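You operate a simulated robot arm through the tools that you are given. There is no shell and no other tool.

You run a simulated robot arm. Do the job below in one go: nothing can be reset, and whatever is moved stays where it is left.

TASK
Free the glued green heel and press the green top piece onto it in the hand press.
Fine: heel in the slide's cradle, top piece straight; leave the slide in and the clamp free.

It is judged by the outcome, as a careful person would: the job done as asked, and still so three seconds after it is handed in. It fails if anything else is knocked over, pushed out of place, dropped, spilled or broken.

THE ROBOT
A 6-joint arm with a two-finger parallel gripper, fixed in place. Base frame: the origin is at the foot of the arm, x ahead of it, y to its left, z up; the work surface is at about z = 800. Units: mm, degrees, N and s.
With the tool pointing down near the work surface it reaches from about 260 to 680 mm from the base axis. Its first joint turns from -166.0 to 166.0 degrees. Payload 1.57 kg.
Tool frame: the origin (TCP) lies between the finger pads and is the grasp point; the fingertips stand 30 mm ahead of it; z points along the fingers, y is the line along which they close. The gripper opens to 110 mm. The fingers are 24 mm wide and 12 mm thick; the gripper's body (48 by 112 mm) begins 78 mm behind the TCP.
Orientation is that of the tool frame in the base frame, as a unit quaternion [x, y, z, w]. With the fingers straight down and closing along the base's y, the tool's x points along the base's -x, its y along +y and its z along -z.

THE INTERFACE
- The arm moves only by the tool arm_command. Its argument "plan" is a list of rows, each an object (a shift or turn left out is 0, a gripper value left out holds the last) with "linear": the shift along the base's x, y, z in mm, a list of three; "rot": the turn, a rotation vector about the base's x, y, z in degrees, a list of three; "gripper": the closure, from 0 (fully open) to 1 (shut). In form: [{"linear": [tx, ty, tz], "rot": [ax, ay, az], "gripper": gripper}, ...]. A call has 1 to 20 rows; each row shifts and turns the commanded pose from where the row before left it. Each row takes 0.2 s and may step no farther than 50 mm and 8.6 degrees from the row before; otherwise, or with a gripper value out of range, the whole call is refused. A pose out of reach is approached as far as the arm can. The call stops where the force on the tool passes 90 N (or 10 N more than at its start, if that is more) or the arm is blocked; 0.2 s more then pass. Each finger travels about 108 mm/s and halts on what it meets, pressing with about 35 N; the grip force reading is that of the motor and also rises with nothing between the fingers. The clock runs only during rows and for 0.2 s after the last one: add rows that do not move to give the fingers time. It gives the time, the measured TCP pose, the force on the tool (base axes), the opening and the grip force at its end, in the units of the frame above (readings bear some noise), with the torque about the TCP (base axes, N m) and any sound that the robot's microphone picked up, and new pictures: "views" is both (left out), scene, wrist or none.
- Cameras (640 x 400 px; columns grow to the right, rows downward): "scene" is fixed at [399.9, 516.4, 1443.5]; the picture's right is [-0.93, -0.37, 0.00], its down [-0.24, 0.60, -0.77] and it looks along [0.28, -0.71, -0.64] (base axes); focal length 234 px, centre (320, 200). "wrist" rides on the gripper at [70, 16, -141] in the tool frame; the picture's right is [-0.23, 0.97, 0.00], its down [-0.85, -0.20, -0.48] and it looks along [-0.47, -0.11, 0.88] (tool axes); focal length 222 px, centre (320, 200). There is no depth. A picture from a camera that has moved, and an enlarged one, comes with that camera's place and axes in the base frame and with its lens. The place of the scene camera against the robot may be out by one fixed shift of up to 25 mm in any direction.
- slide_trunk(by): slides the trunk up (or, below 0, down) by that many mm; the arm rides with it, the base frame stays. It gives what a move gives, with no picture.
- close_up(camera, box): a new picture of the part [left, top, right, bottom] of that camera's present view, enlarged. The clock stands still meanwhile.
- job_done(): hands the job in; it is judged then, once.

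Places have to be worked out from the pictures, the camera data and where the tool is seen. Open the gripper and draw the arm clear of the work before you hand the job in, unless the task says otherwise.

The tools are called as a command line: name --argument value ..., lists and objects as JSON in quotes. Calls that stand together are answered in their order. arm_command: Moves the arm, as the interface text tells. Its arguments: {"type":"object","properties":{"plan":{"type":"array"},"views":{"type":"string","enum":["both","scene","wrist","none"]}},"required":["plan"]} The other tools are called the same way: slide_trunk (by) slides the trunk up or down; close_up (camera, box) takes an enlarged picture of a part of a camera's view; job_done () hands the job in.

At the start:

```text
time_s: 0.0
position: [541.5, -20.8, 1273.1]
ee_rot: [0.0, 1.0, -0.001, 0.0]
force: [-0.2, -0.2, 0.7]
wrist_torque: [0.0, -0.01, 0.0]
grip_width: 110.1
grip_force: 0.1
trunk travel left (down, up): [-225.0, 365.0]
```

scene: 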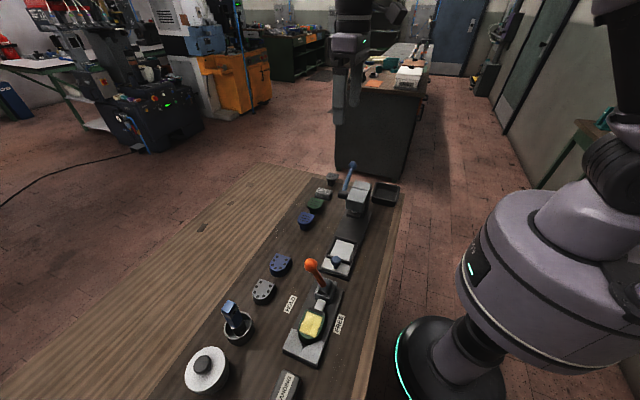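
wrist: 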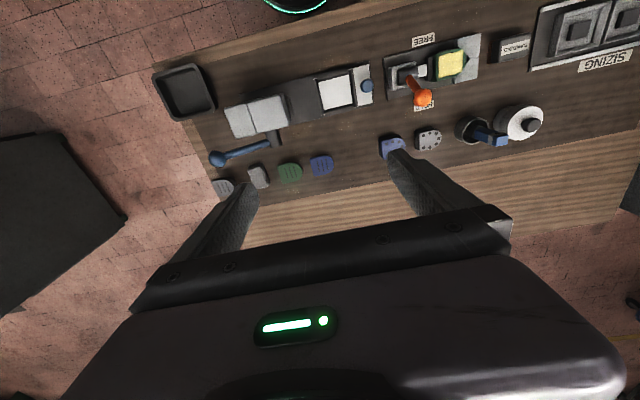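

The pictures show a bench with a clamp (orange lever), a press (blue lever), a slide, several pieces and labels. I take enlarged views to understand the layout before moving.

close_up --camera "wrist" --box '[140, 40, 380, 210]'

close_up --camera "wrist" --box '[360, 0, 640, 180]'

close_up --camera "scene" --box '[160, 240, 400, 400]'

close_up --camera "scene" --box '[260, 150, 420, 280]'

```text
2.35 times, centred on (260, 125) of wrist
camera zoom: at [471.7, -4.8, 1414.6], right [0.23, 0.97, 0.0], down [0.85, -0.2, 0.48], along [0.47, -0.11, -0.88], focal length 523 px, centre (461, 376)
```

zoom: 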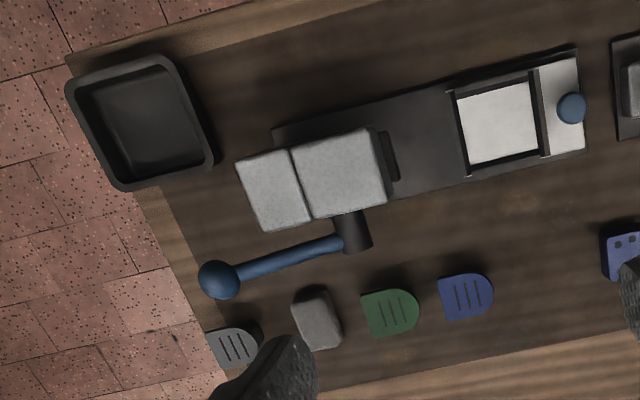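

```text
2.22 times, centred on (500, 90) of wrist
camera zoom: at [471.7, -4.8, 1414.6], right [0.23, 0.97, 0.0], down [0.85, -0.2, 0.48], along [0.47, -0.11, -0.88], focal length 494 px, centre (-80, 444)
```

zoom: 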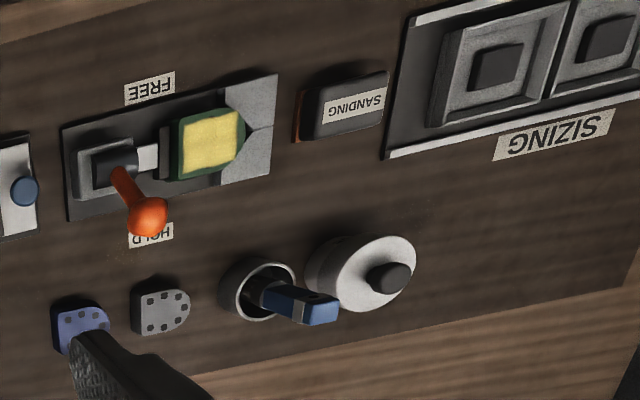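

```text
2.50 times, centred on (280, 320) of scene
camera zoom: at [399.9, 516.4, 1443.5], right [-0.93, -0.37, 0.0], down [-0.24, 0.6, -0.77], along [0.28, -0.71, -0.64], focal length 586 px, centre (420, -100)
```

zoom: 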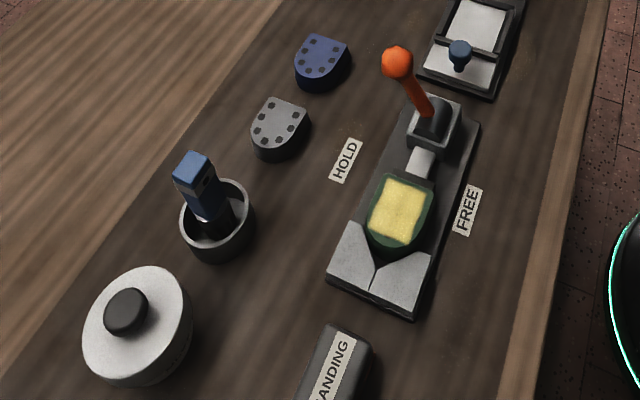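

```text
3.08 times, centred on (340, 215) of scene
camera zoom: at [399.9, 516.4, 1443.5], right [-0.93, -0.37, 0.0], down [-0.24, 0.6, -0.77], along [0.28, -0.71, -0.64], focal length 721 px, centre (258, 154)
```

zoom: 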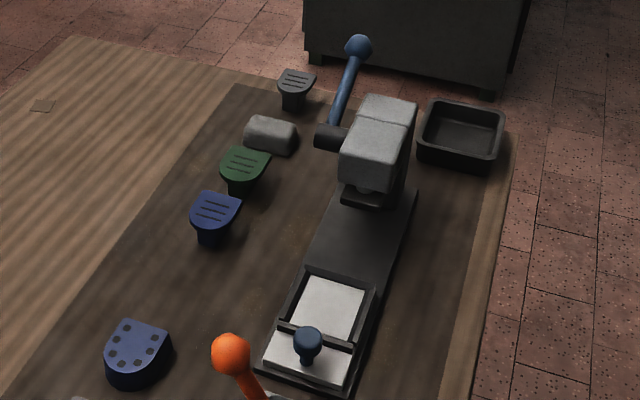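

The clamp lever's ball appears to be near (555, 188, 918) leaning to HOLD (+x), with its pivot near x≈508; the press, slide and top pieces are at lower y. I move above the clamp for a closer look, staying well above the lever.

arm_command --plan '[{"linear": [-2, 27, -32]}, {"linear": [-2, 27, -32]}, {"linear": [-2, 27, -32]}, {"linear": [-2, 27, -32]}, {"linear": [-2, 27, -32]}, {"linear": [-1, 27, -32]}, {"linear": [0, 27, -31]}, {"linear": [0, 0, 0]}]'

```text
time_s: 1.8
position: [533.5, 169.5, 1050.7]
ee_rot: [0.001, 1.0, 0.0, 0.001]
force: [0.1, 0.3, 0.2]
wrist_torque: [0.0, -0.02, 0.01]
grip_width: 110.0
grip_force: 0.1
trunk travel left (down, up): [-225.0, 365.0]
camera wrist: at [462.9, 186.2, 1191.4], right [0.23, 0.97, 0.0], down [0.85, -0.2, 0.48], along [0.47, -0.11, -0.88], focal length 222 px, centre (320, 200)
```

scene: 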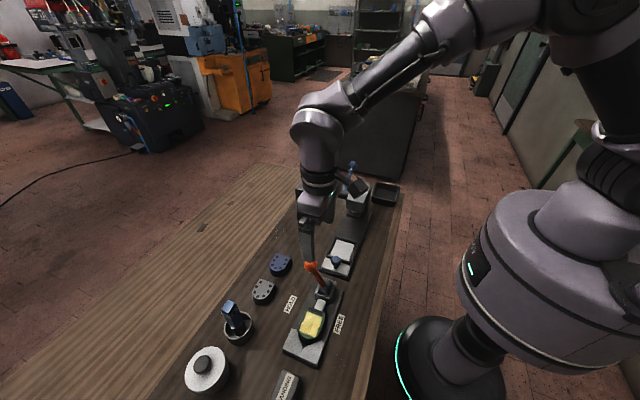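
wrist: 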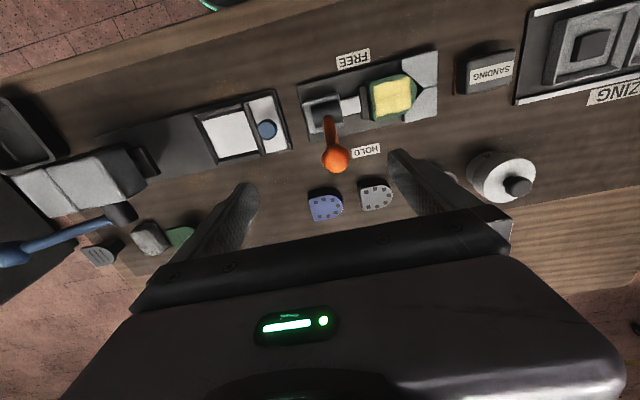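

close_up --camera "wrist" --box '[280, 40, 460, 190]'

close_up --camera "wrist" --box '[0, 80, 300, 270]'

```text
2.67 times, centred on (370, 115) of wrist
camera zoom: at [462.9, 186.2, 1191.4], right [0.23, 0.97, 0.0], down [0.85, -0.2, 0.48], along [0.47, -0.11, -0.88], focal length 592 px, centre (187, 427)
```

zoom: 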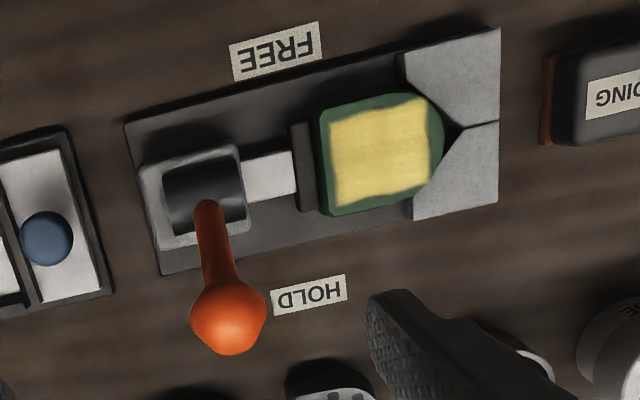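

```text
2.11 times, centred on (150, 175) of wrist
camera zoom: at [462.9, 186.2, 1191.4], right [0.23, 0.97, 0.0], down [0.85, -0.2, 0.48], along [0.47, -0.11, -0.88], focal length 468 px, centre (678, 253)
```

zoom: 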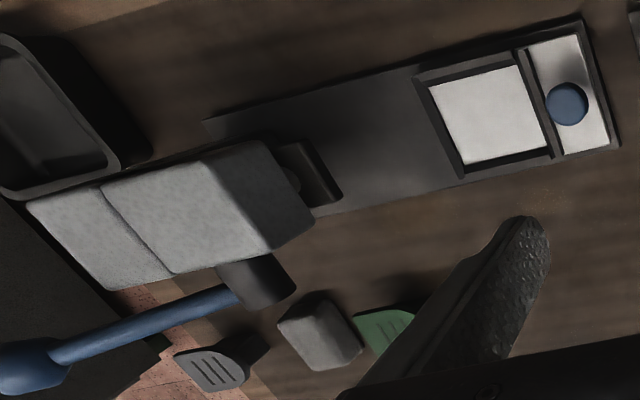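

The lever's ball sits at about (552, 185, 924), pivot about (507, 186, 840), leaning to HOLD. I'll close the fingers, go down on the +x side of the ball, and then push it toward FREE (-x).

arm_command --plan '[{"linear": [30, 8, 0], "gripper": 1}, {"linear": [31, 8, 0], "gripper": 1}, {"linear": [0, 0, -30], "gripper": 1}, {"linear": [0, 0, -45], "gripper": 1}, {"linear": [0, 0, -45], "gripper": 1}, {"linear": [0, 0, 0], "gripper": 1}]'

```text
time_s: 3.2
position: [592.2, 183.9, 929.6]
ee_rot: [0.0, 1.0, 0.0, 0.0]
force: [-1.0, 0.2, 0.7]
wrist_torque: [-0.04, -0.03, 0.01]
grip_width: 0.1
grip_force: 21.5
trunk travel left (down, up): [-225.0, 365.0]
camera wrist: at [522.2, 201.8, 1071.3], right [0.23, 0.97, 0.0], down [0.85, -0.2, 0.48], along [0.47, -0.11, -0.88], focal length 222 px, centre (320, 200)
```

scene: 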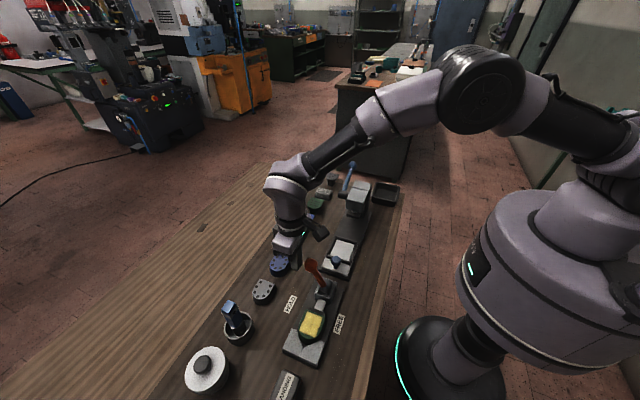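
wrist: 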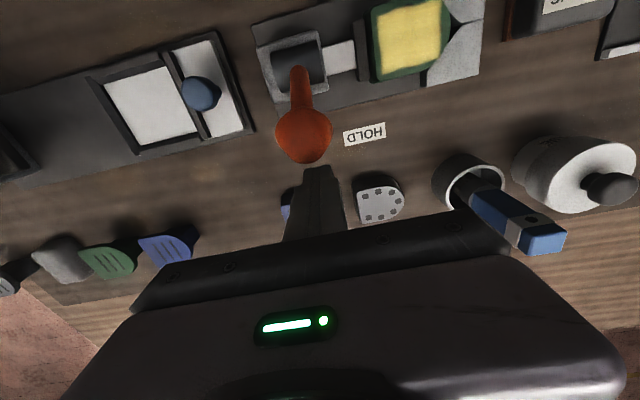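

The ball is just on the -x side of the fingers and aligned in y. I push toward -x.

arm_command --plan '[{"linear": [-15, 0, 2]}, {"linear": [-15, 0, 3]}, {"linear": [-15, 0, 3]}, {"linear": [-15, 0, 0]}, {"linear": [-15, 0, -3]}, {"linear": [-12, 0, -4]}, {"linear": [0, 0, 0]}]'

```text
time_s: 4.8
position: [505.2, 183.8, 932.3]
ee_rot: [0.0, 1.0, 0.0, 0.0]
force: [-0.3, -0.3, 0.1]
wrist_torque: [0.02, 0.01, 0.03]
grip_width: 0.0
grip_force: 21.0
trunk travel left (down, up): [-225.0, 365.0]
camera wrist: at [435.0, 200.8, 1072.4], right [0.23, 0.97, 0.0], down [0.85, -0.2, 0.48], along [0.47, -0.11, -0.88], focal length 222 px, centre (320, 200)
```

scene: 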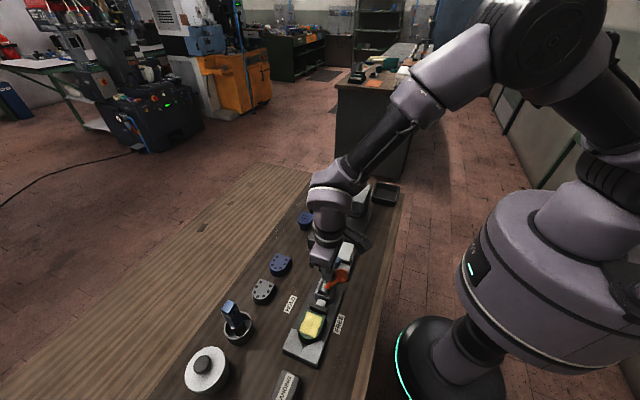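
wrist: 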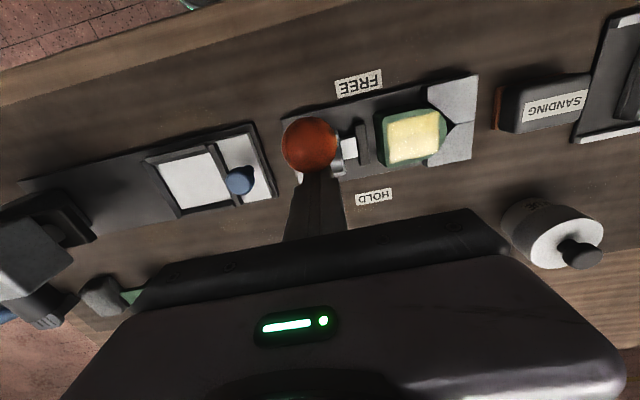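

The lever has passed over the top toward FREE and the plunger appears to be retracting. I push a little farther to find the end stop.

arm_command --plan '[{"linear": [-6, 0, -2]}, {"linear": [-6, 0, -2]}, {"linear": [-6, 0, -2]}, {"linear": [-4, 0, -2]}, {"linear": [0, 0, 0]}]'

close_up --camera "wrist" --box '[260, 50, 500, 210]'

close_up --camera "scene" --box '[270, 240, 390, 380]'

```text
time_s: 5.6
position: [503.2, 186.2, 933.1]
ee_rot: [-0.003, 1.0, 0.004, 0.018]
force: [18.4, -3.3, 12.5]
wrist_torque: [-0.31, -0.43, 0.01]
grip_width: 0.0
grip_force: 21.4
trunk travel left (down, up): [-225.0, 365.0]
stopped in row 3: the force on the tool passed its limit at 97 N (the readings are from after the stop); the commanded pose is now the measured one
camera wrist: at [427.8, 201.8, 1072.4], right [0.22, 0.97, 0.02], down [0.84, -0.2, 0.51], along [0.5, -0.1, -0.86], focal length 222 px, centre (320, 200)
```

scene: 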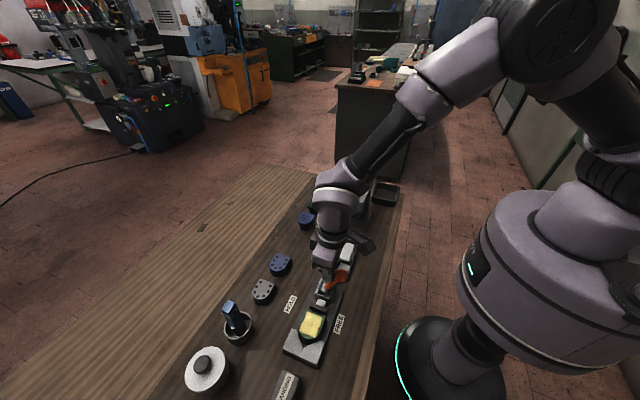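
wrist: 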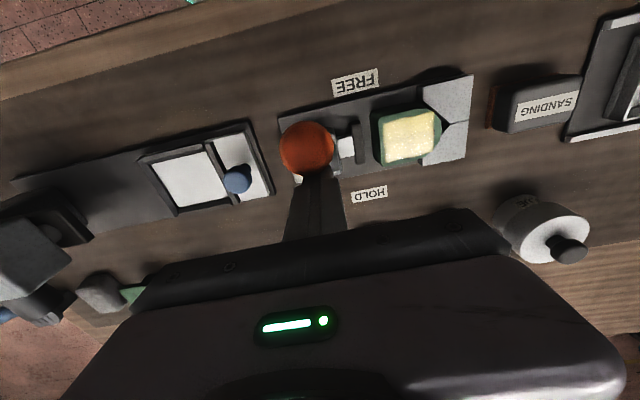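

```text
2.50 times, centred on (380, 130) of wrist
camera zoom: at [427.8, 201.8, 1072.4], right [0.22, 0.97, 0.02], down [0.84, -0.2, 0.51], along [0.5, -0.1, -0.86], focal length 555 px, centre (170, 375)
```

zoom: 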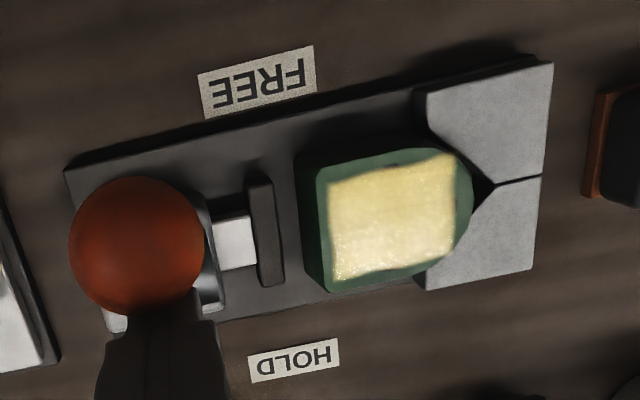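

```text
2.86 times, centred on (330, 310) of scene
camera zoom: at [399.9, 516.4, 1443.5], right [-0.93, -0.37, 0.0], down [-0.24, 0.6, -0.77], along [0.28, -0.71, -0.64], focal length 670 px, centre (291, -114)
```

zoom: 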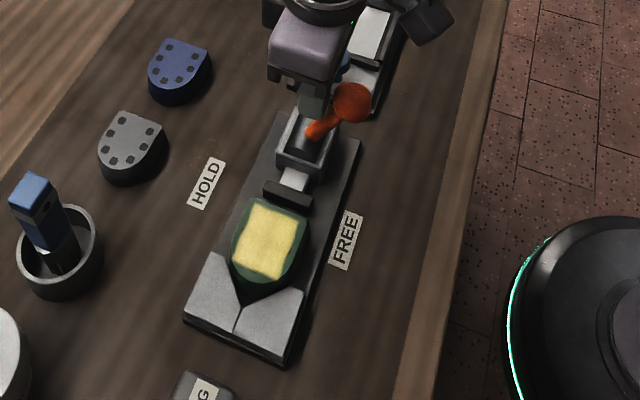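

The clamp plunger has backed away from the heel and the lever is against its FREE stop. I back off (+x), level the tool again, and rise.

arm_command --plan '[{"linear": [15, 0, 5], "rot": [-0.46, 2.06, -0.34]}, {"linear": [10, 0, 40]}, {"linear": [0, 0, 45], "gripper": 0.5}, {"linear": [0, 10, 30], "gripper": 0}, {"linear": [0, 30, 0], "gripper": 0}, {"linear": [0, 30, 0], "gripper": 0}, {"linear": [-10, 30, 0], "gripper": 0}, {"linear": [0, 0, 0], "gripper": 0}]'

close_up --camera "wrist" --box '[220, 40, 460, 200]'

```text
time_s: 7.4
position: [515.2, 285.7, 1053.6]
ee_rot: [0.001, 1.0, 0.0, -0.005]
force: [0.2, 0.7, 0.0]
wrist_torque: [-0.05, 0.02, 0.04]
grip_width: 110.1
grip_force: 0.1
trunk travel left (down, up): [-225.0, 365.0]
camera wrist: at [447.1, 302.4, 1195.1], right [0.23, 0.97, 0.0], down [0.86, -0.2, 0.47], along [0.46, -0.11, -0.88], focal length 222 px, centre (320, 200)
```

scene: 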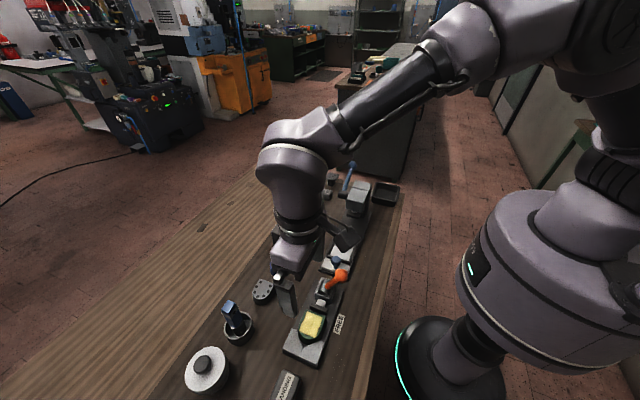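
wrist: 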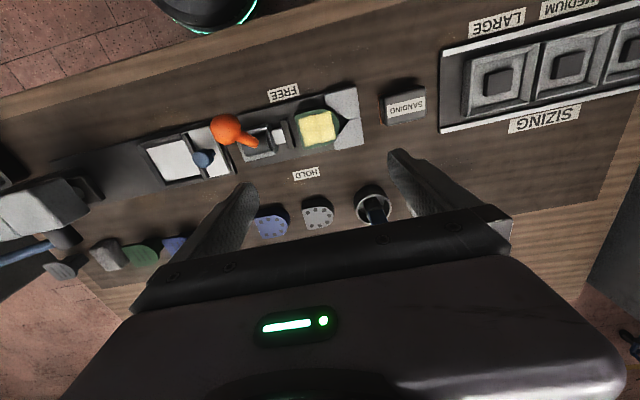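

```text
2.50 times, centred on (340, 120) of wrist
camera zoom: at [447.1, 302.4, 1195.1], right [0.23, 0.97, 0.0], down [0.86, -0.2, 0.47], along [0.46, -0.11, -0.88], focal length 555 px, centre (270, 400)
```

zoom: 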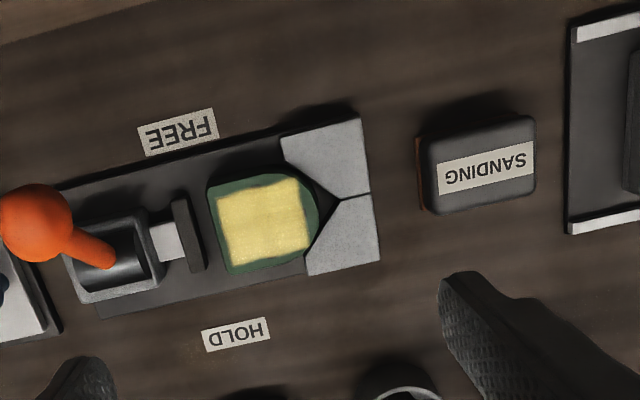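

The clamp is free: the lever rests on FREE and there's a gap between plunger and heel. Now I move over the slide to study the cradle from closer.

arm_command --plan '[{"linear": [0, -45, 0]}, {"linear": [0, -45, 0]}, {"linear": [0, -45, 0]}, {"linear": [0, -45, 0]}, {"linear": [0, -45, -10]}, {"linear": [0, -20, -40]}, {"linear": [0, 0, -45]}, {"linear": [0, 0, -10]}, {"linear": [0, 0, 0]}]'

close_up --camera "wrist" --box '[220, 60, 460, 220]'

close_up --camera "wrist" --box '[0, 60, 240, 220]'

```text
time_s: 9.4
position: [514.6, 37.0, 949.7]
ee_rot: [0.001, 1.0, 0.0, -0.004]
force: [0.5, -0.4, -0.3]
wrist_torque: [-0.01, -0.02, -0.01]
grip_width: 110.2
grip_force: 0.1
trunk travel left (down, up): [-225.0, 365.0]
camera wrist: at [446.5, 55.3, 1089.9], right [0.23, 0.97, 0.0], down [0.86, -0.2, 0.47], along [0.46, -0.11, -0.88], focal length 222 px, centre (320, 200)
```

scene: 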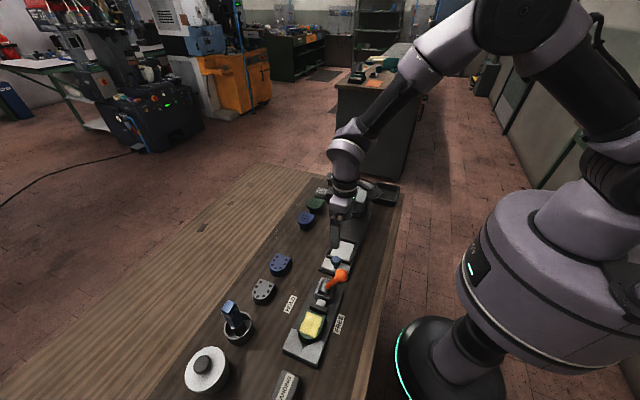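
wrist: 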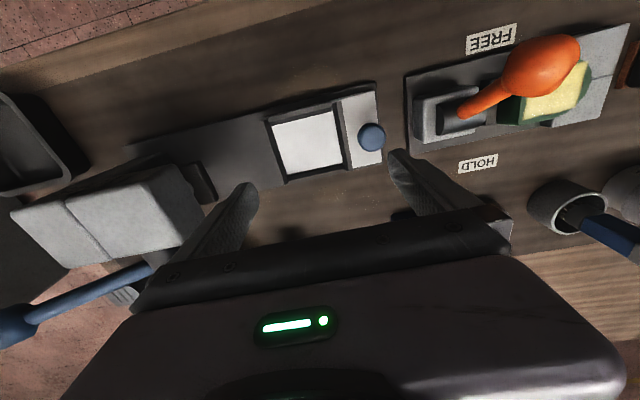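

```text
2.50 times, centred on (340, 140) of wrist
camera zoom: at [446.5, 55.3, 1089.9], right [0.23, 0.97, 0.0], down [0.86, -0.2, 0.47], along [0.46, -0.11, -0.88], focal length 555 px, centre (270, 350)
```

zoom: 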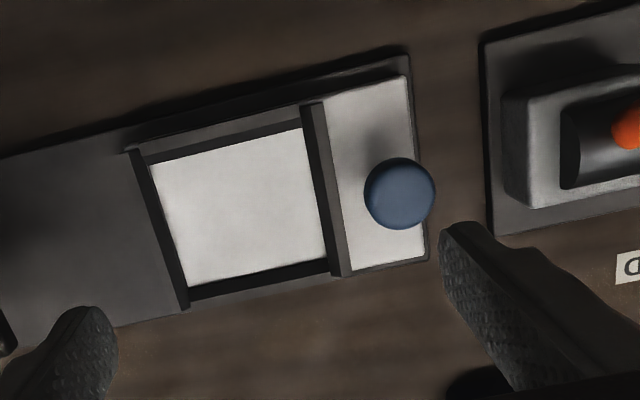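

```text
2.50 times, centred on (120, 140) of wrist
camera zoom: at [446.5, 55.3, 1089.9], right [0.23, 0.97, 0.0], down [0.86, -0.2, 0.47], along [0.46, -0.11, -0.88], focal length 555 px, centre (820, 350)
```

zoom: 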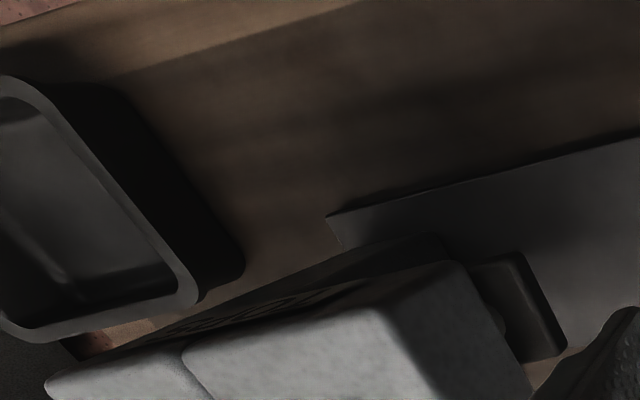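

The cradle is a shallow walled tray with inner area about x 479–545, y −13…62 (centre ≈ (512, 24)); the heel spans x 483–538, y 253–318 with its top at z ≈ 835. I'll rotate the tool by -90° about z so the fingers close along x, and go above the heel.

arm_command --plan '[{"linear": [0, 0, 45], "rot": [0, -0.46, 0], "gripper": 0}, {"linear": [-1, 10, 45], "rot": [0, 0, -8.5]}, {"linear": [-1, 25, 10], "rot": [0, 0, -8.5]}, {"linear": [-1, 25, 0], "rot": [0, 0, -8.5]}, {"linear": [0, 25, 0], "rot": [0, 0, -8.5]}, {"linear": [0, 25, 0], "rot": [0, 0, -8.5]}, {"linear": [0, 25, 0], "rot": [0, 0, -8.5]}, {"linear": [0, 25, 0], "rot": [0, 0, -8.5]}, {"linear": [0, 25, 0], "rot": [0, 0, -8.5]}, {"linear": [0, 25, 0], "rot": [0, 0, -8.5]}, {"linear": [0, 25, 0], "rot": [0, 0, -8.5]}, {"linear": [0, 8, 0], "rot": [0, 0, -5]}, {"linear": [0, 0, 0]}]'

```text
time_s: 12.2
position: [510.5, 285.5, 1047.3]
ee_rot: [0.708, 0.706, -0.001, 0.0]
force: [-1.0, 0.3, -0.7]
wrist_torque: [-0.03, -0.01, -0.01]
grip_width: 110.2
grip_force: 0.1
trunk travel left (down, up): [-225.0, 365.0]
camera wrist: at [527.2, 355.6, 1187.8], right [0.97, -0.23, 0.0], down [-0.2, -0.85, 0.48], along [-0.11, -0.47, -0.88], focal length 222 px, centre (320, 200)
```

scene: 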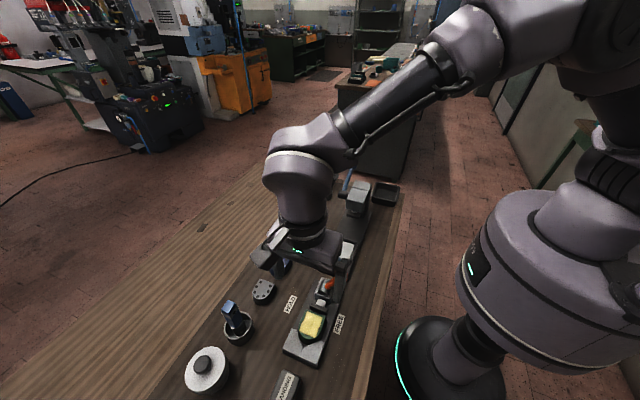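
wrist: 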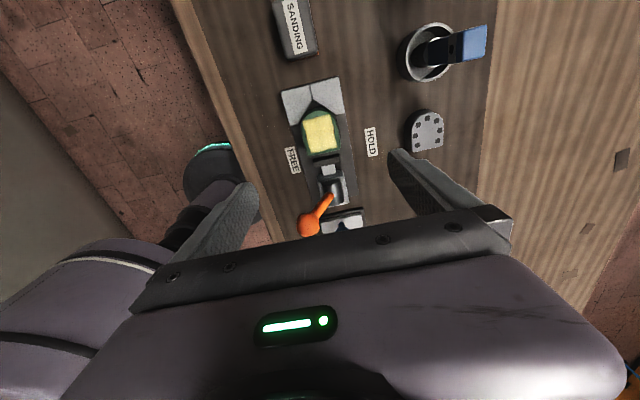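

The tool is turned and over the heel. Before going down, I check the heel's place in this view.

close_up --camera "wrist" --box '[250, 60, 400, 220]'

```text
2.50 times, centred on (325, 140) of wrist
camera zoom: at [527.2, 355.6, 1187.8], right [0.97, -0.23, 0.0], down [-0.2, -0.85, 0.48], along [-0.11, -0.47, -0.88], focal length 555 px, centre (308, 350)
```

zoom: 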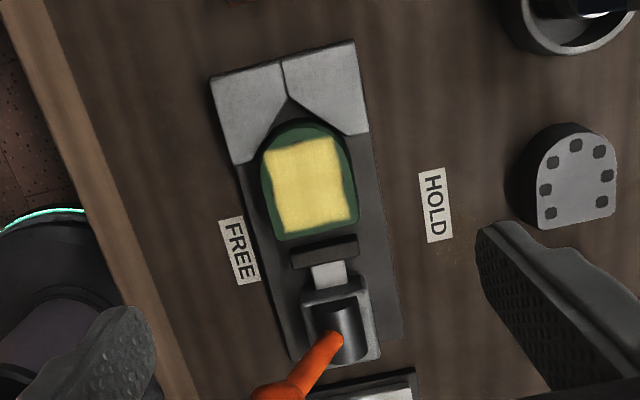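

The heel centre is about (509.5, 285), aligned with the axes. I descend to z ≈ 851 with fingertips at about 821, then check before closing.

arm_command --plan '[{"linear": [-1, -4, -45]}, {"linear": [0, 0, -45]}, {"linear": [0, 0, -45]}, {"linear": [0, 0, -41]}, {"linear": [0, 0, -20]}, {"linear": [0, 0, 0]}]'

close_up --camera "wrist" --box '[200, 60, 440, 260]'

close_up --camera "scene" --box '[240, 220, 400, 380]'

```text
time_s: 13.6
position: [511.7, 280.7, 852.0]
ee_rot: [0.707, 0.707, 0.001, 0.0]
force: [0.1, -0.9, -0.6]
wrist_torque: [-0.01, 0.0, -0.01]
grip_width: 110.3
grip_force: 0.0
trunk travel left (down, up): [-225.0, 365.0]
camera wrist: at [526.7, 349.5, 992.2], right [0.97, -0.23, 0.0], down [-0.2, -0.85, 0.48], along [-0.11, -0.47, -0.88], focal length 222 px, centre (320, 200)
```

scene: 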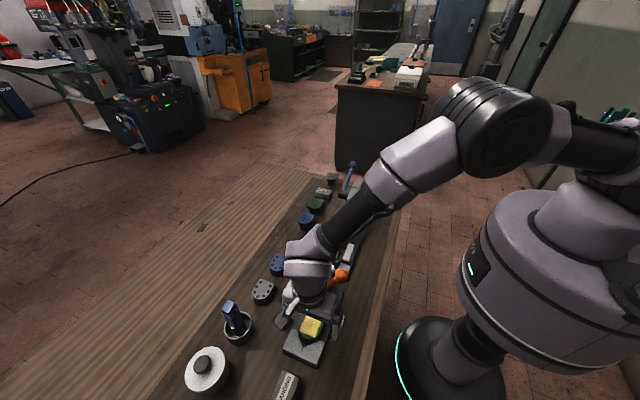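
wrist: 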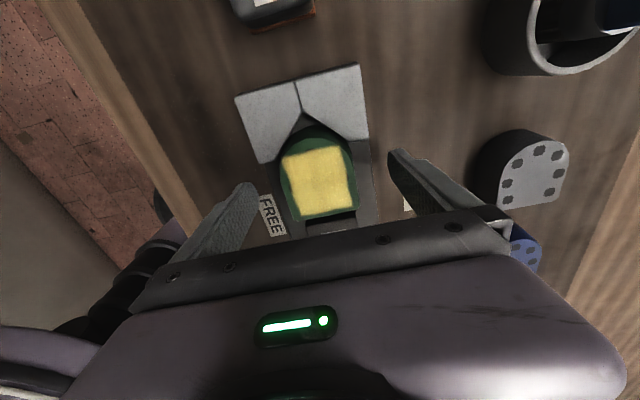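

```text
2.00 times, centred on (320, 160) of wrist
camera zoom: at [526.7, 349.5, 992.2], right [0.97, -0.23, 0.0], down [-0.2, -0.85, 0.48], along [-0.11, -0.47, -0.88], focal length 444 px, centre (320, 280)
```

zoom: 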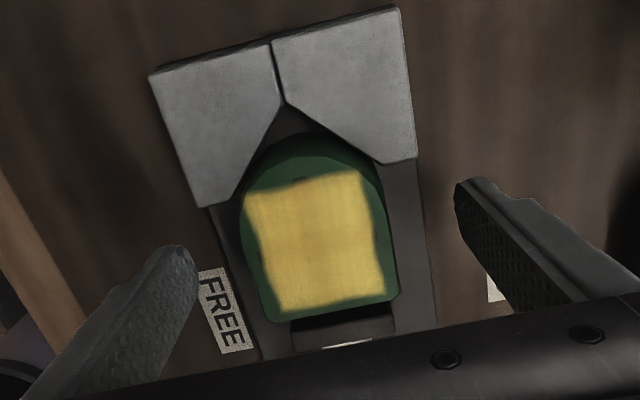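

```text
2.50 times, centred on (320, 300) of scene
camera zoom: at [399.9, 516.4, 1443.5], right [-0.93, -0.37, 0.0], down [-0.24, 0.6, -0.77], along [0.28, -0.71, -0.64], focal length 586 px, centre (320, -50)
```

zoom: 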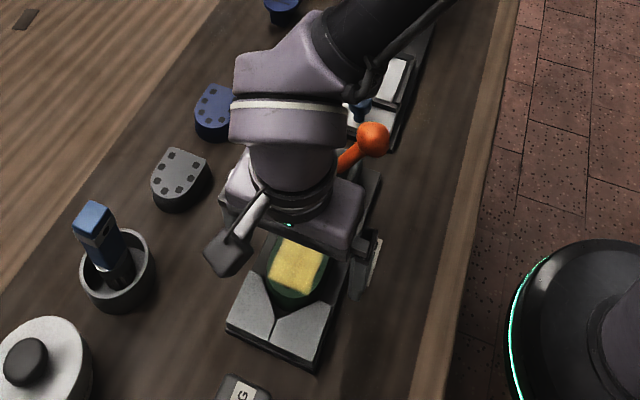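

The heel is centred about x ≈ 509 between the fingers, with tips ~13 mm below its top. I nudge −1.5 mm in x and close gently, then see the grip.

arm_command --plan '[{"linear": [-1.5, 0, -2], "gripper": 0.3}, {"linear": [0, 0, 0], "gripper": 0.43}, {"linear": [0, 0, 0], "gripper": 0.6}, {"linear": [0, 0, 0], "gripper": 0.8}, {"linear": [0, 0, 0], "gripper": 0.8}]' --views "wrist"

```text
time_s: 14.8
position: [509.6, 279.7, 850.0]
ee_rot: [0.708, 0.706, 0.0, 0.0]
force: [2.1, 0.3, 0.2]
wrist_torque: [0.03, -0.1, 0.03]
grip_width: 57.5
grip_force: 35.5
trunk travel left (down, up): [-225.0, 365.0]
camera wrist: at [525.4, 349.9, 990.6], right [0.97, -0.23, 0.0], down [-0.2, -0.86, 0.48], along [-0.11, -0.47, -0.88], focal length 222 px, centre (320, 200)
```

wrist: 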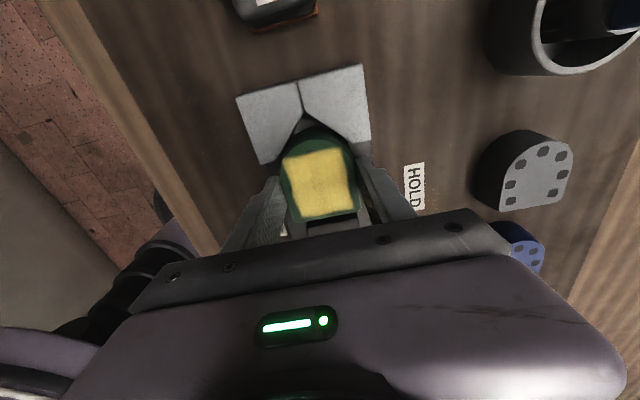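

Grip holds at 57.5 mm with 35 N. I ease the heel 3 mm away from the V-jaws and lift straight up.

arm_command --plan '[{"linear": [0, -3, 3]}, {"linear": [0, 0, 10]}, {"linear": [0, 0, 30]}, {"linear": [0, 0, 45]}, {"linear": [0, 0, 45]}, {"linear": [0, 0, 30]}, {"linear": [0, 0, 0]}]'

close_up --camera "wrist" --box '[200, 60, 440, 260]'

close_up --camera "scene" --box '[240, 220, 400, 360]'

```text
time_s: 16.4
position: [508.6, 278.1, 1011.9]
ee_rot: [0.707, 0.707, 0.0, 0.0]
force: [-0.6, 0.0, -2.1]
wrist_torque: [0.0, -0.03, 0.02]
grip_width: 57.9
grip_force: 34.8
trunk travel left (down, up): [-225.0, 365.0]
camera wrist: at [524.6, 348.0, 1152.2], right [0.97, -0.23, 0.0], down [-0.2, -0.85, 0.48], along [-0.11, -0.47, -0.88], focal length 222 px, centre (320, 200)
```

scene: 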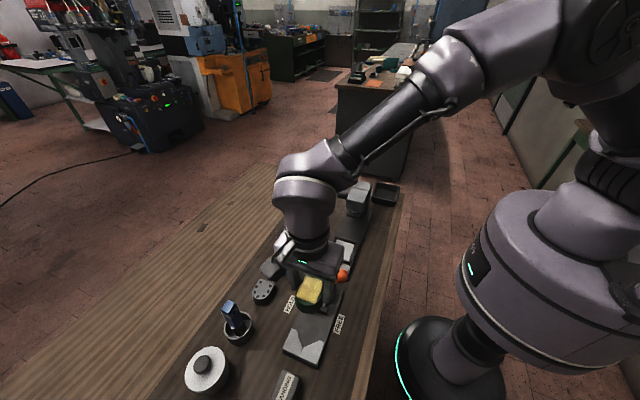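
wrist: 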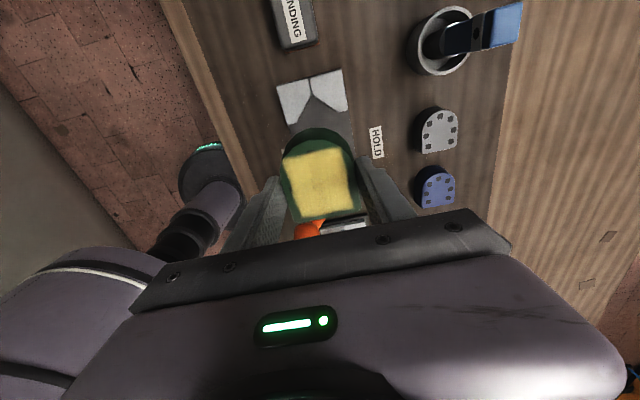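

```text
2.00 times, centred on (320, 160) of wrist
camera zoom: at [524.6, 348.0, 1152.2], right [0.97, -0.23, 0.0], down [-0.2, -0.85, 0.48], along [-0.11, -0.47, -0.88], focal length 444 px, centre (320, 280)
```

zoom: 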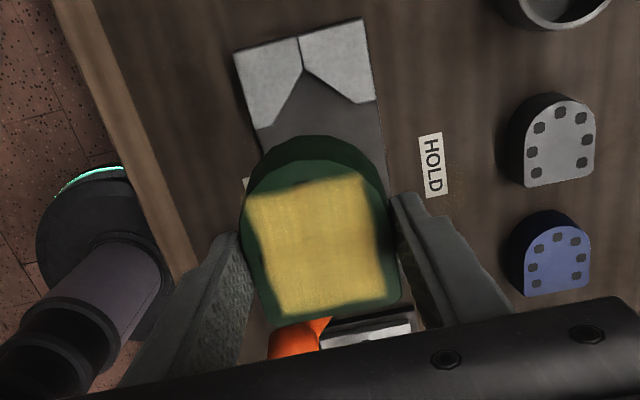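

```text
2.86 times, centred on (320, 290) of scene
camera zoom: at [399.9, 516.4, 1443.5], right [-0.93, -0.37, 0.0], down [-0.24, 0.6, -0.77], along [0.28, -0.71, -0.64], focal length 670 px, centre (320, -57)
```

zoom: 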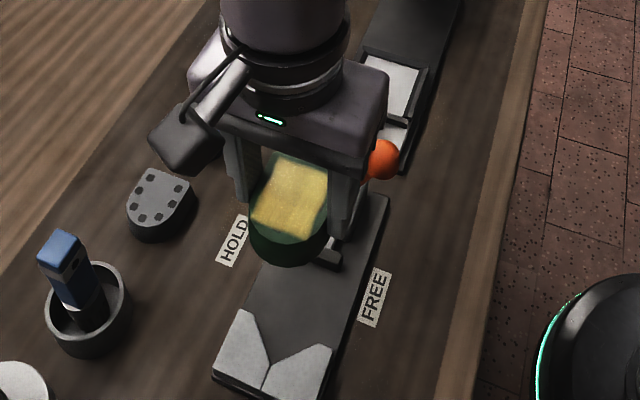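

The heel hangs level in the grip. I carry it over the slide's cradle (centre ≈ (512, 24)), above the lever ball, then come down to an intermediate height and look.

arm_command --plan '[{"linear": [0, 0, 20]}, {"linear": [0, -44, 0]}, {"linear": [0, -44, 0]}, {"linear": [0, -44, 0]}, {"linear": [1, -44, 0]}, {"linear": [1, -44, 0]}, {"linear": [1, -39, 0]}, {"linear": [0, 0, -40]}, {"linear": [0, 0, -45]}, {"linear": [0, 0, -30]}, {"linear": [0, 0, 0]}]'

close_up --camera "wrist" --box '[200, 60, 440, 260]'

close_up --camera "scene" --box '[280, 180, 420, 300]'

```text
time_s: 18.8
position: [513.4, 21.5, 917.5]
ee_rot: [0.708, 0.707, 0.0, -0.001]
force: [-0.7, 0.0, -0.9]
wrist_torque: [0.05, 0.0, 0.03]
grip_width: 57.7
grip_force: 35.1
trunk travel left (down, up): [-225.0, 365.0]
camera wrist: at [529.2, 90.0, 1058.4], right [0.97, -0.23, 0.0], down [-0.2, -0.85, 0.48], along [-0.11, -0.47, -0.88], focal length 222 px, centre (320, 200)
```

scene: 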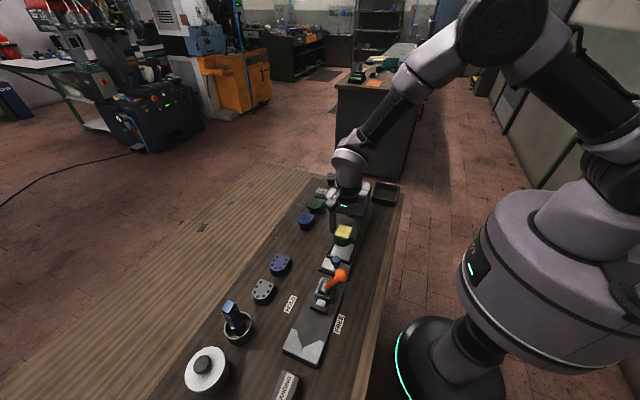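
wrist: 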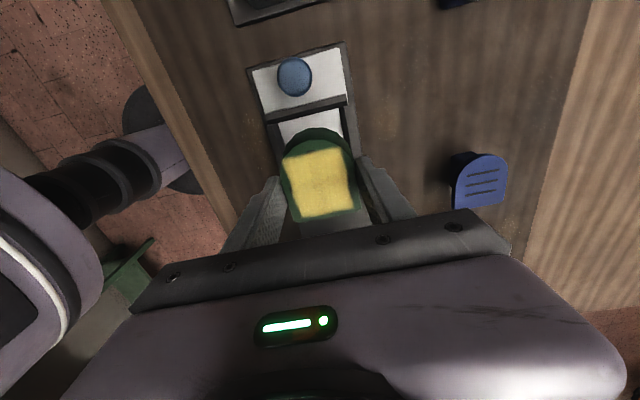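

```text
2.00 times, centred on (320, 160) of wrist
camera zoom: at [529.2, 90.0, 1058.4], right [0.97, -0.23, 0.0], down [-0.2, -0.85, 0.48], along [-0.11, -0.47, -0.88], focal length 444 px, centre (320, 280)
```

zoom: 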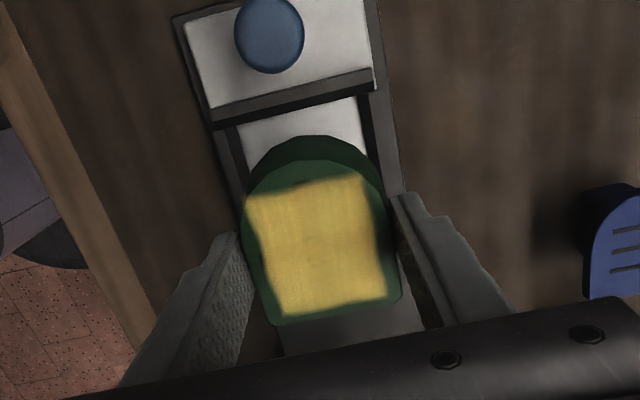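

```text
3.33 times, centred on (350, 240) of scene
camera zoom: at [399.9, 516.4, 1443.5], right [-0.93, -0.37, 0.0], down [-0.24, 0.6, -0.77], along [0.28, -0.71, -0.64], focal length 782 px, centre (220, 67)
```

zoom: 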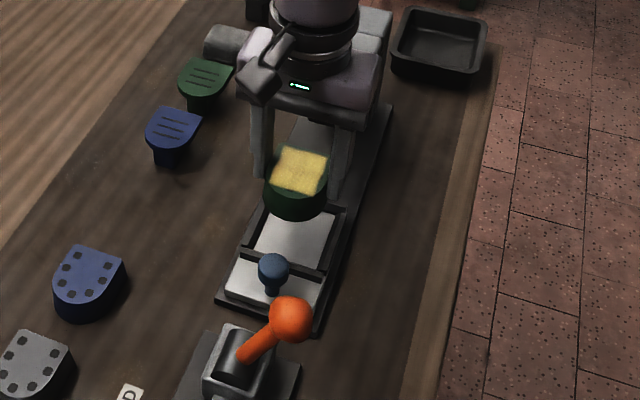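

The heel is over the cradle, off by only ~1.5 mm in x and y (cradle centre ≈ (511.5, 24), heel centre ≈ (513, 22)). I correct that and descend, watching the force.

arm_command --plan '[{"linear": [-1.5, 1.5, -20]}, {"linear": [0, 0, -20]}, {"linear": [0, 0, -8]}, {"linear": [0, 0, 0]}]'

close_up --camera "scene" --box '[300, 200, 400, 280]'

close_up --camera "wrist" --box '[200, 60, 440, 260]'

```text
time_s: 19.8
position: [511.7, 20.1, 869.8]
ee_rot: [0.708, 0.707, -0.001, 0.0]
force: [-0.1, 1.3, -1.4]
wrist_torque: [-0.01, -0.02, 0.0]
grip_width: 58.1
grip_force: 35.4
trunk travel left (down, up): [-225.0, 365.0]
camera wrist: at [527.3, 90.4, 1010.4], right [0.97, -0.23, 0.0], down [-0.2, -0.85, 0.48], along [-0.11, -0.47, -0.88], focal length 222 px, centre (320, 200)
```

scene: 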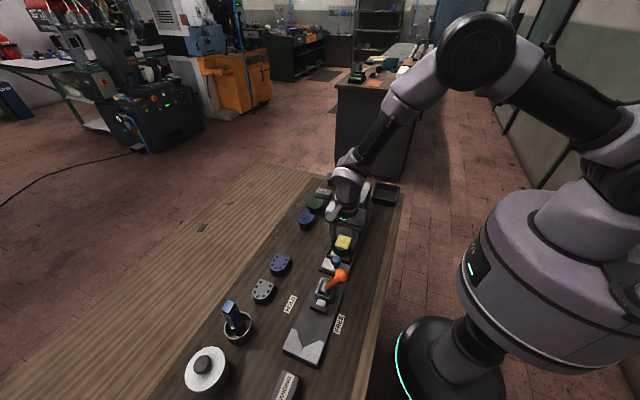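
wrist: 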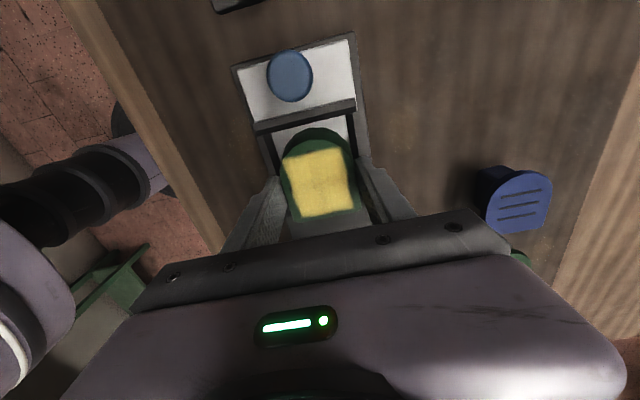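

```text
5.00 times, centred on (350, 240) of scene
camera zoom: at [399.9, 516.4, 1443.5], right [-0.93, -0.37, 0.0], down [-0.24, 0.6, -0.77], along [0.28, -0.71, -0.64], focal length 1172 px, centre (170, 0)
```

zoom: 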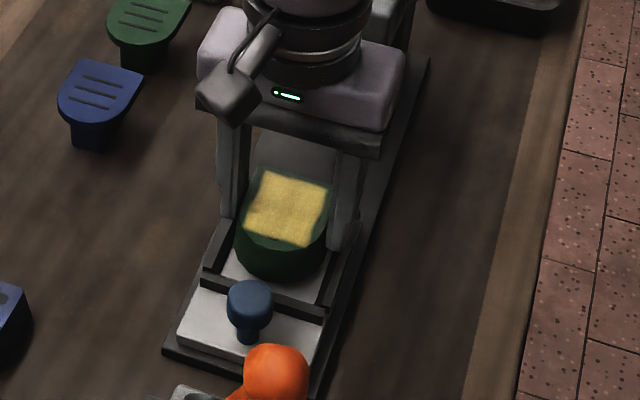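

```text
2.00 times, centred on (320, 160) of wrist
camera zoom: at [527.3, 90.4, 1010.4], right [0.97, -0.23, 0.0], down [-0.2, -0.85, 0.48], along [-0.11, -0.47, -0.88], focal length 444 px, centre (320, 280)
```

zoom: 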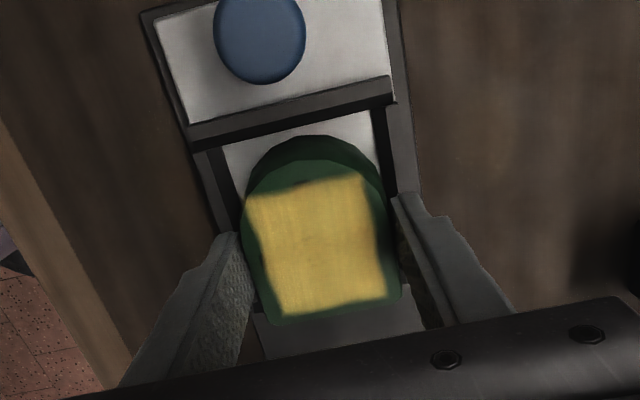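

The heel sits nicely between the four cradle walls in this view. I go down in small steps looking for contact.

arm_command --plan '[{"linear": [0, 0, -3]}, {"linear": [0, 0, -2]}, {"linear": [0, 0, -2]}, {"linear": [0, 0, 0]}]' --views "none"

```text
time_s: 20.8
position: [511.1, 18.9, 862.3]
ee_rot: [0.708, 0.706, 0.0, 0.0]
force: [0.4, 0.7, -0.4]
wrist_torque: [-0.01, 0.0, -0.02]
grip_width: 57.7
grip_force: 35.1
trunk travel left (down, up): [-225.0, 365.0]
```

No contact yet at z ≈ 862. I continue in 1.5 mm steps.

arm_command --plan '[{"linear": [0, 0, -1.5]}, {"linear": [0, 0, -1.5]}, {"linear": [0, 0, 0]}]' --views "none"

```text
time_s: 21.6
position: [511.8, 18.5, 862.0]
ee_rot: [0.708, 0.707, 0.001, 0.002]
force: [1.2, 0.3, 27.7]
wrist_torque: [-0.09, 0.02, -0.02]
grip_width: 57.8
grip_force: 34.5
trunk travel left (down, up): [-225.0, 365.0]
```

Contact: 28 N upward at TCP z ≈ 862. I look to judge whether the heel is on the cradle floor or a finger is on a wall.

close_up --camera "wrist" --box '[200, 60, 440, 260]'

close_up --camera "scene" --box '[310, 210, 380, 270]'

```text
2.00 times, centred on (320, 160) of wrist
camera zoom: at [526.3, 89.7, 1002.6], right [0.97, -0.23, 0.0], down [-0.2, -0.86, 0.48], along [-0.11, -0.47, -0.88], focal length 444 px, centre (320, 280)
```

zoom: 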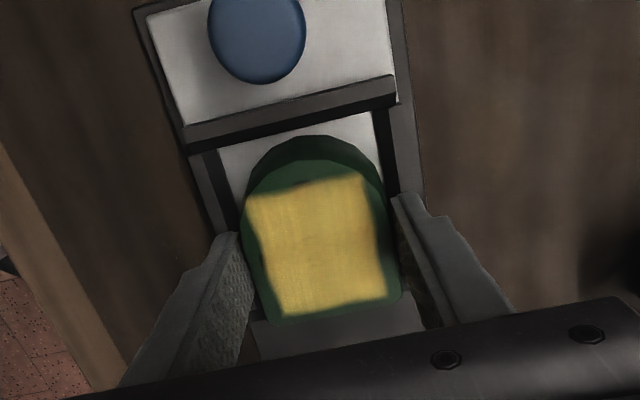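

```text
6.67 times, centred on (345, 240) of scene
camera zoom: at [399.9, 516.4, 1443.5], right [-0.93, -0.37, 0.0], down [-0.24, 0.6, -0.77], along [0.28, -0.71, -0.64], focal length 1563 px, centre (153, -67)
```

zoom: 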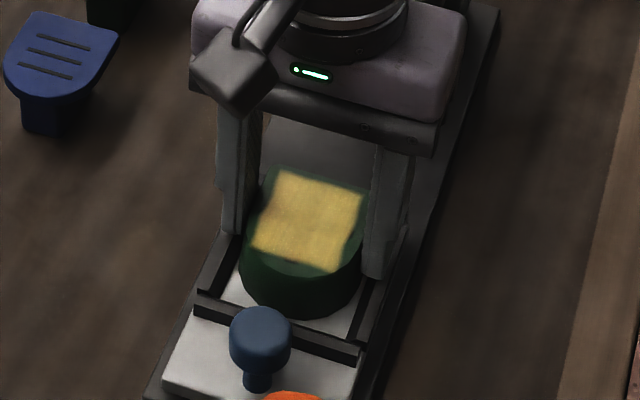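

The heel appears to be on the white floor with fair clearance to all walls. I unload slightly and open the fingers a few mm, then re-check.

arm_command --plan '[{"linear": [0, 0, 0.8]}, {"linear": [0, 0, 0], "gripper": 0.44}, {"linear": [0, 0, 0], "gripper": 0.41}, {"linear": [0, 0, 0], "gripper": 0.38}, {"linear": [0, 0, 0]}]'

close_up --camera "wrist" --box '[200, 60, 440, 260]'

close_up --camera "scene" --box '[310, 210, 380, 270]'

```text
time_s: 22.8
position: [510.8, 18.5, 861.1]
ee_rot: [0.708, 0.707, 0.0, 0.0]
force: [0.2, -1.0, -0.5]
wrist_torque: [-0.02, 0.01, 0.01]
grip_width: 68.2
grip_force: 0.1
trunk travel left (down, up): [-225.0, 365.0]
camera wrist: at [526.9, 89.8, 1001.6], right [0.97, -0.23, 0.0], down [-0.2, -0.86, 0.48], along [-0.11, -0.47, -0.88], focal length 222 px, centre (320, 200)
```

scene: 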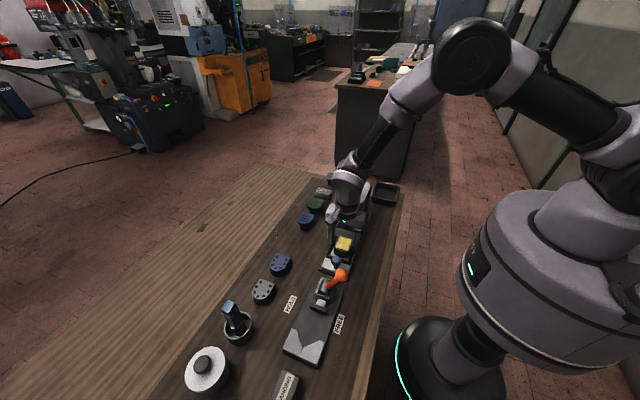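
wrist: 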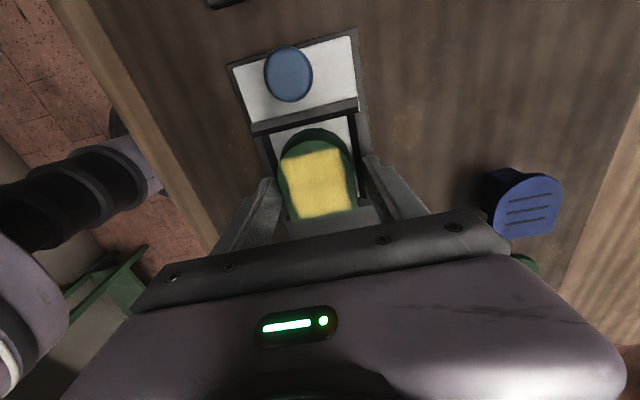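

```text
2.00 times, centred on (320, 160) of wrist
camera zoom: at [526.9, 89.8, 1001.6], right [0.97, -0.23, 0.0], down [-0.2, -0.86, 0.48], along [-0.11, -0.47, -0.88], focal length 444 px, centre (320, 280)
```

zoom: 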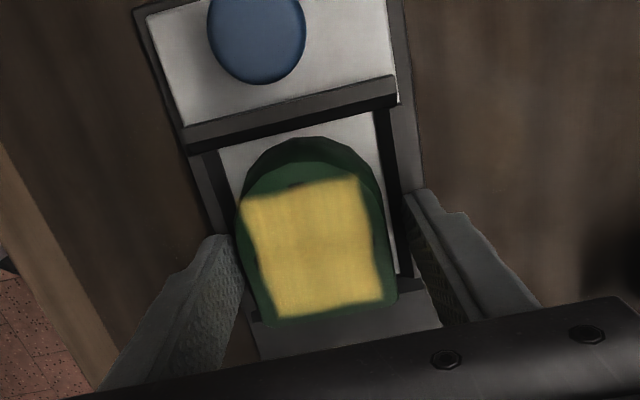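

```text
6.67 times, centred on (345, 240) of scene
camera zoom: at [399.9, 516.4, 1443.5], right [-0.93, -0.37, 0.0], down [-0.24, 0.6, -0.77], along [0.28, -0.71, -0.64], focal length 1563 px, centre (153, -67)
```

zoom: 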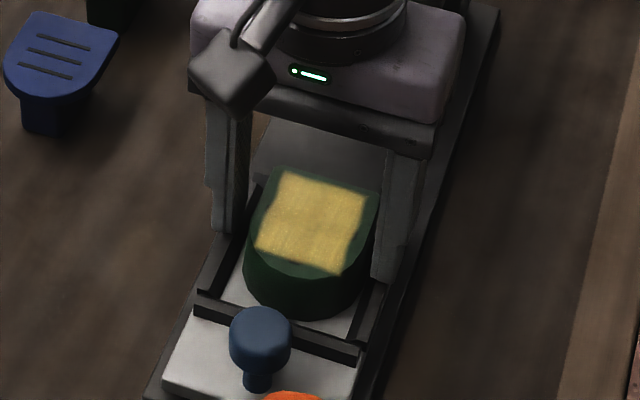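

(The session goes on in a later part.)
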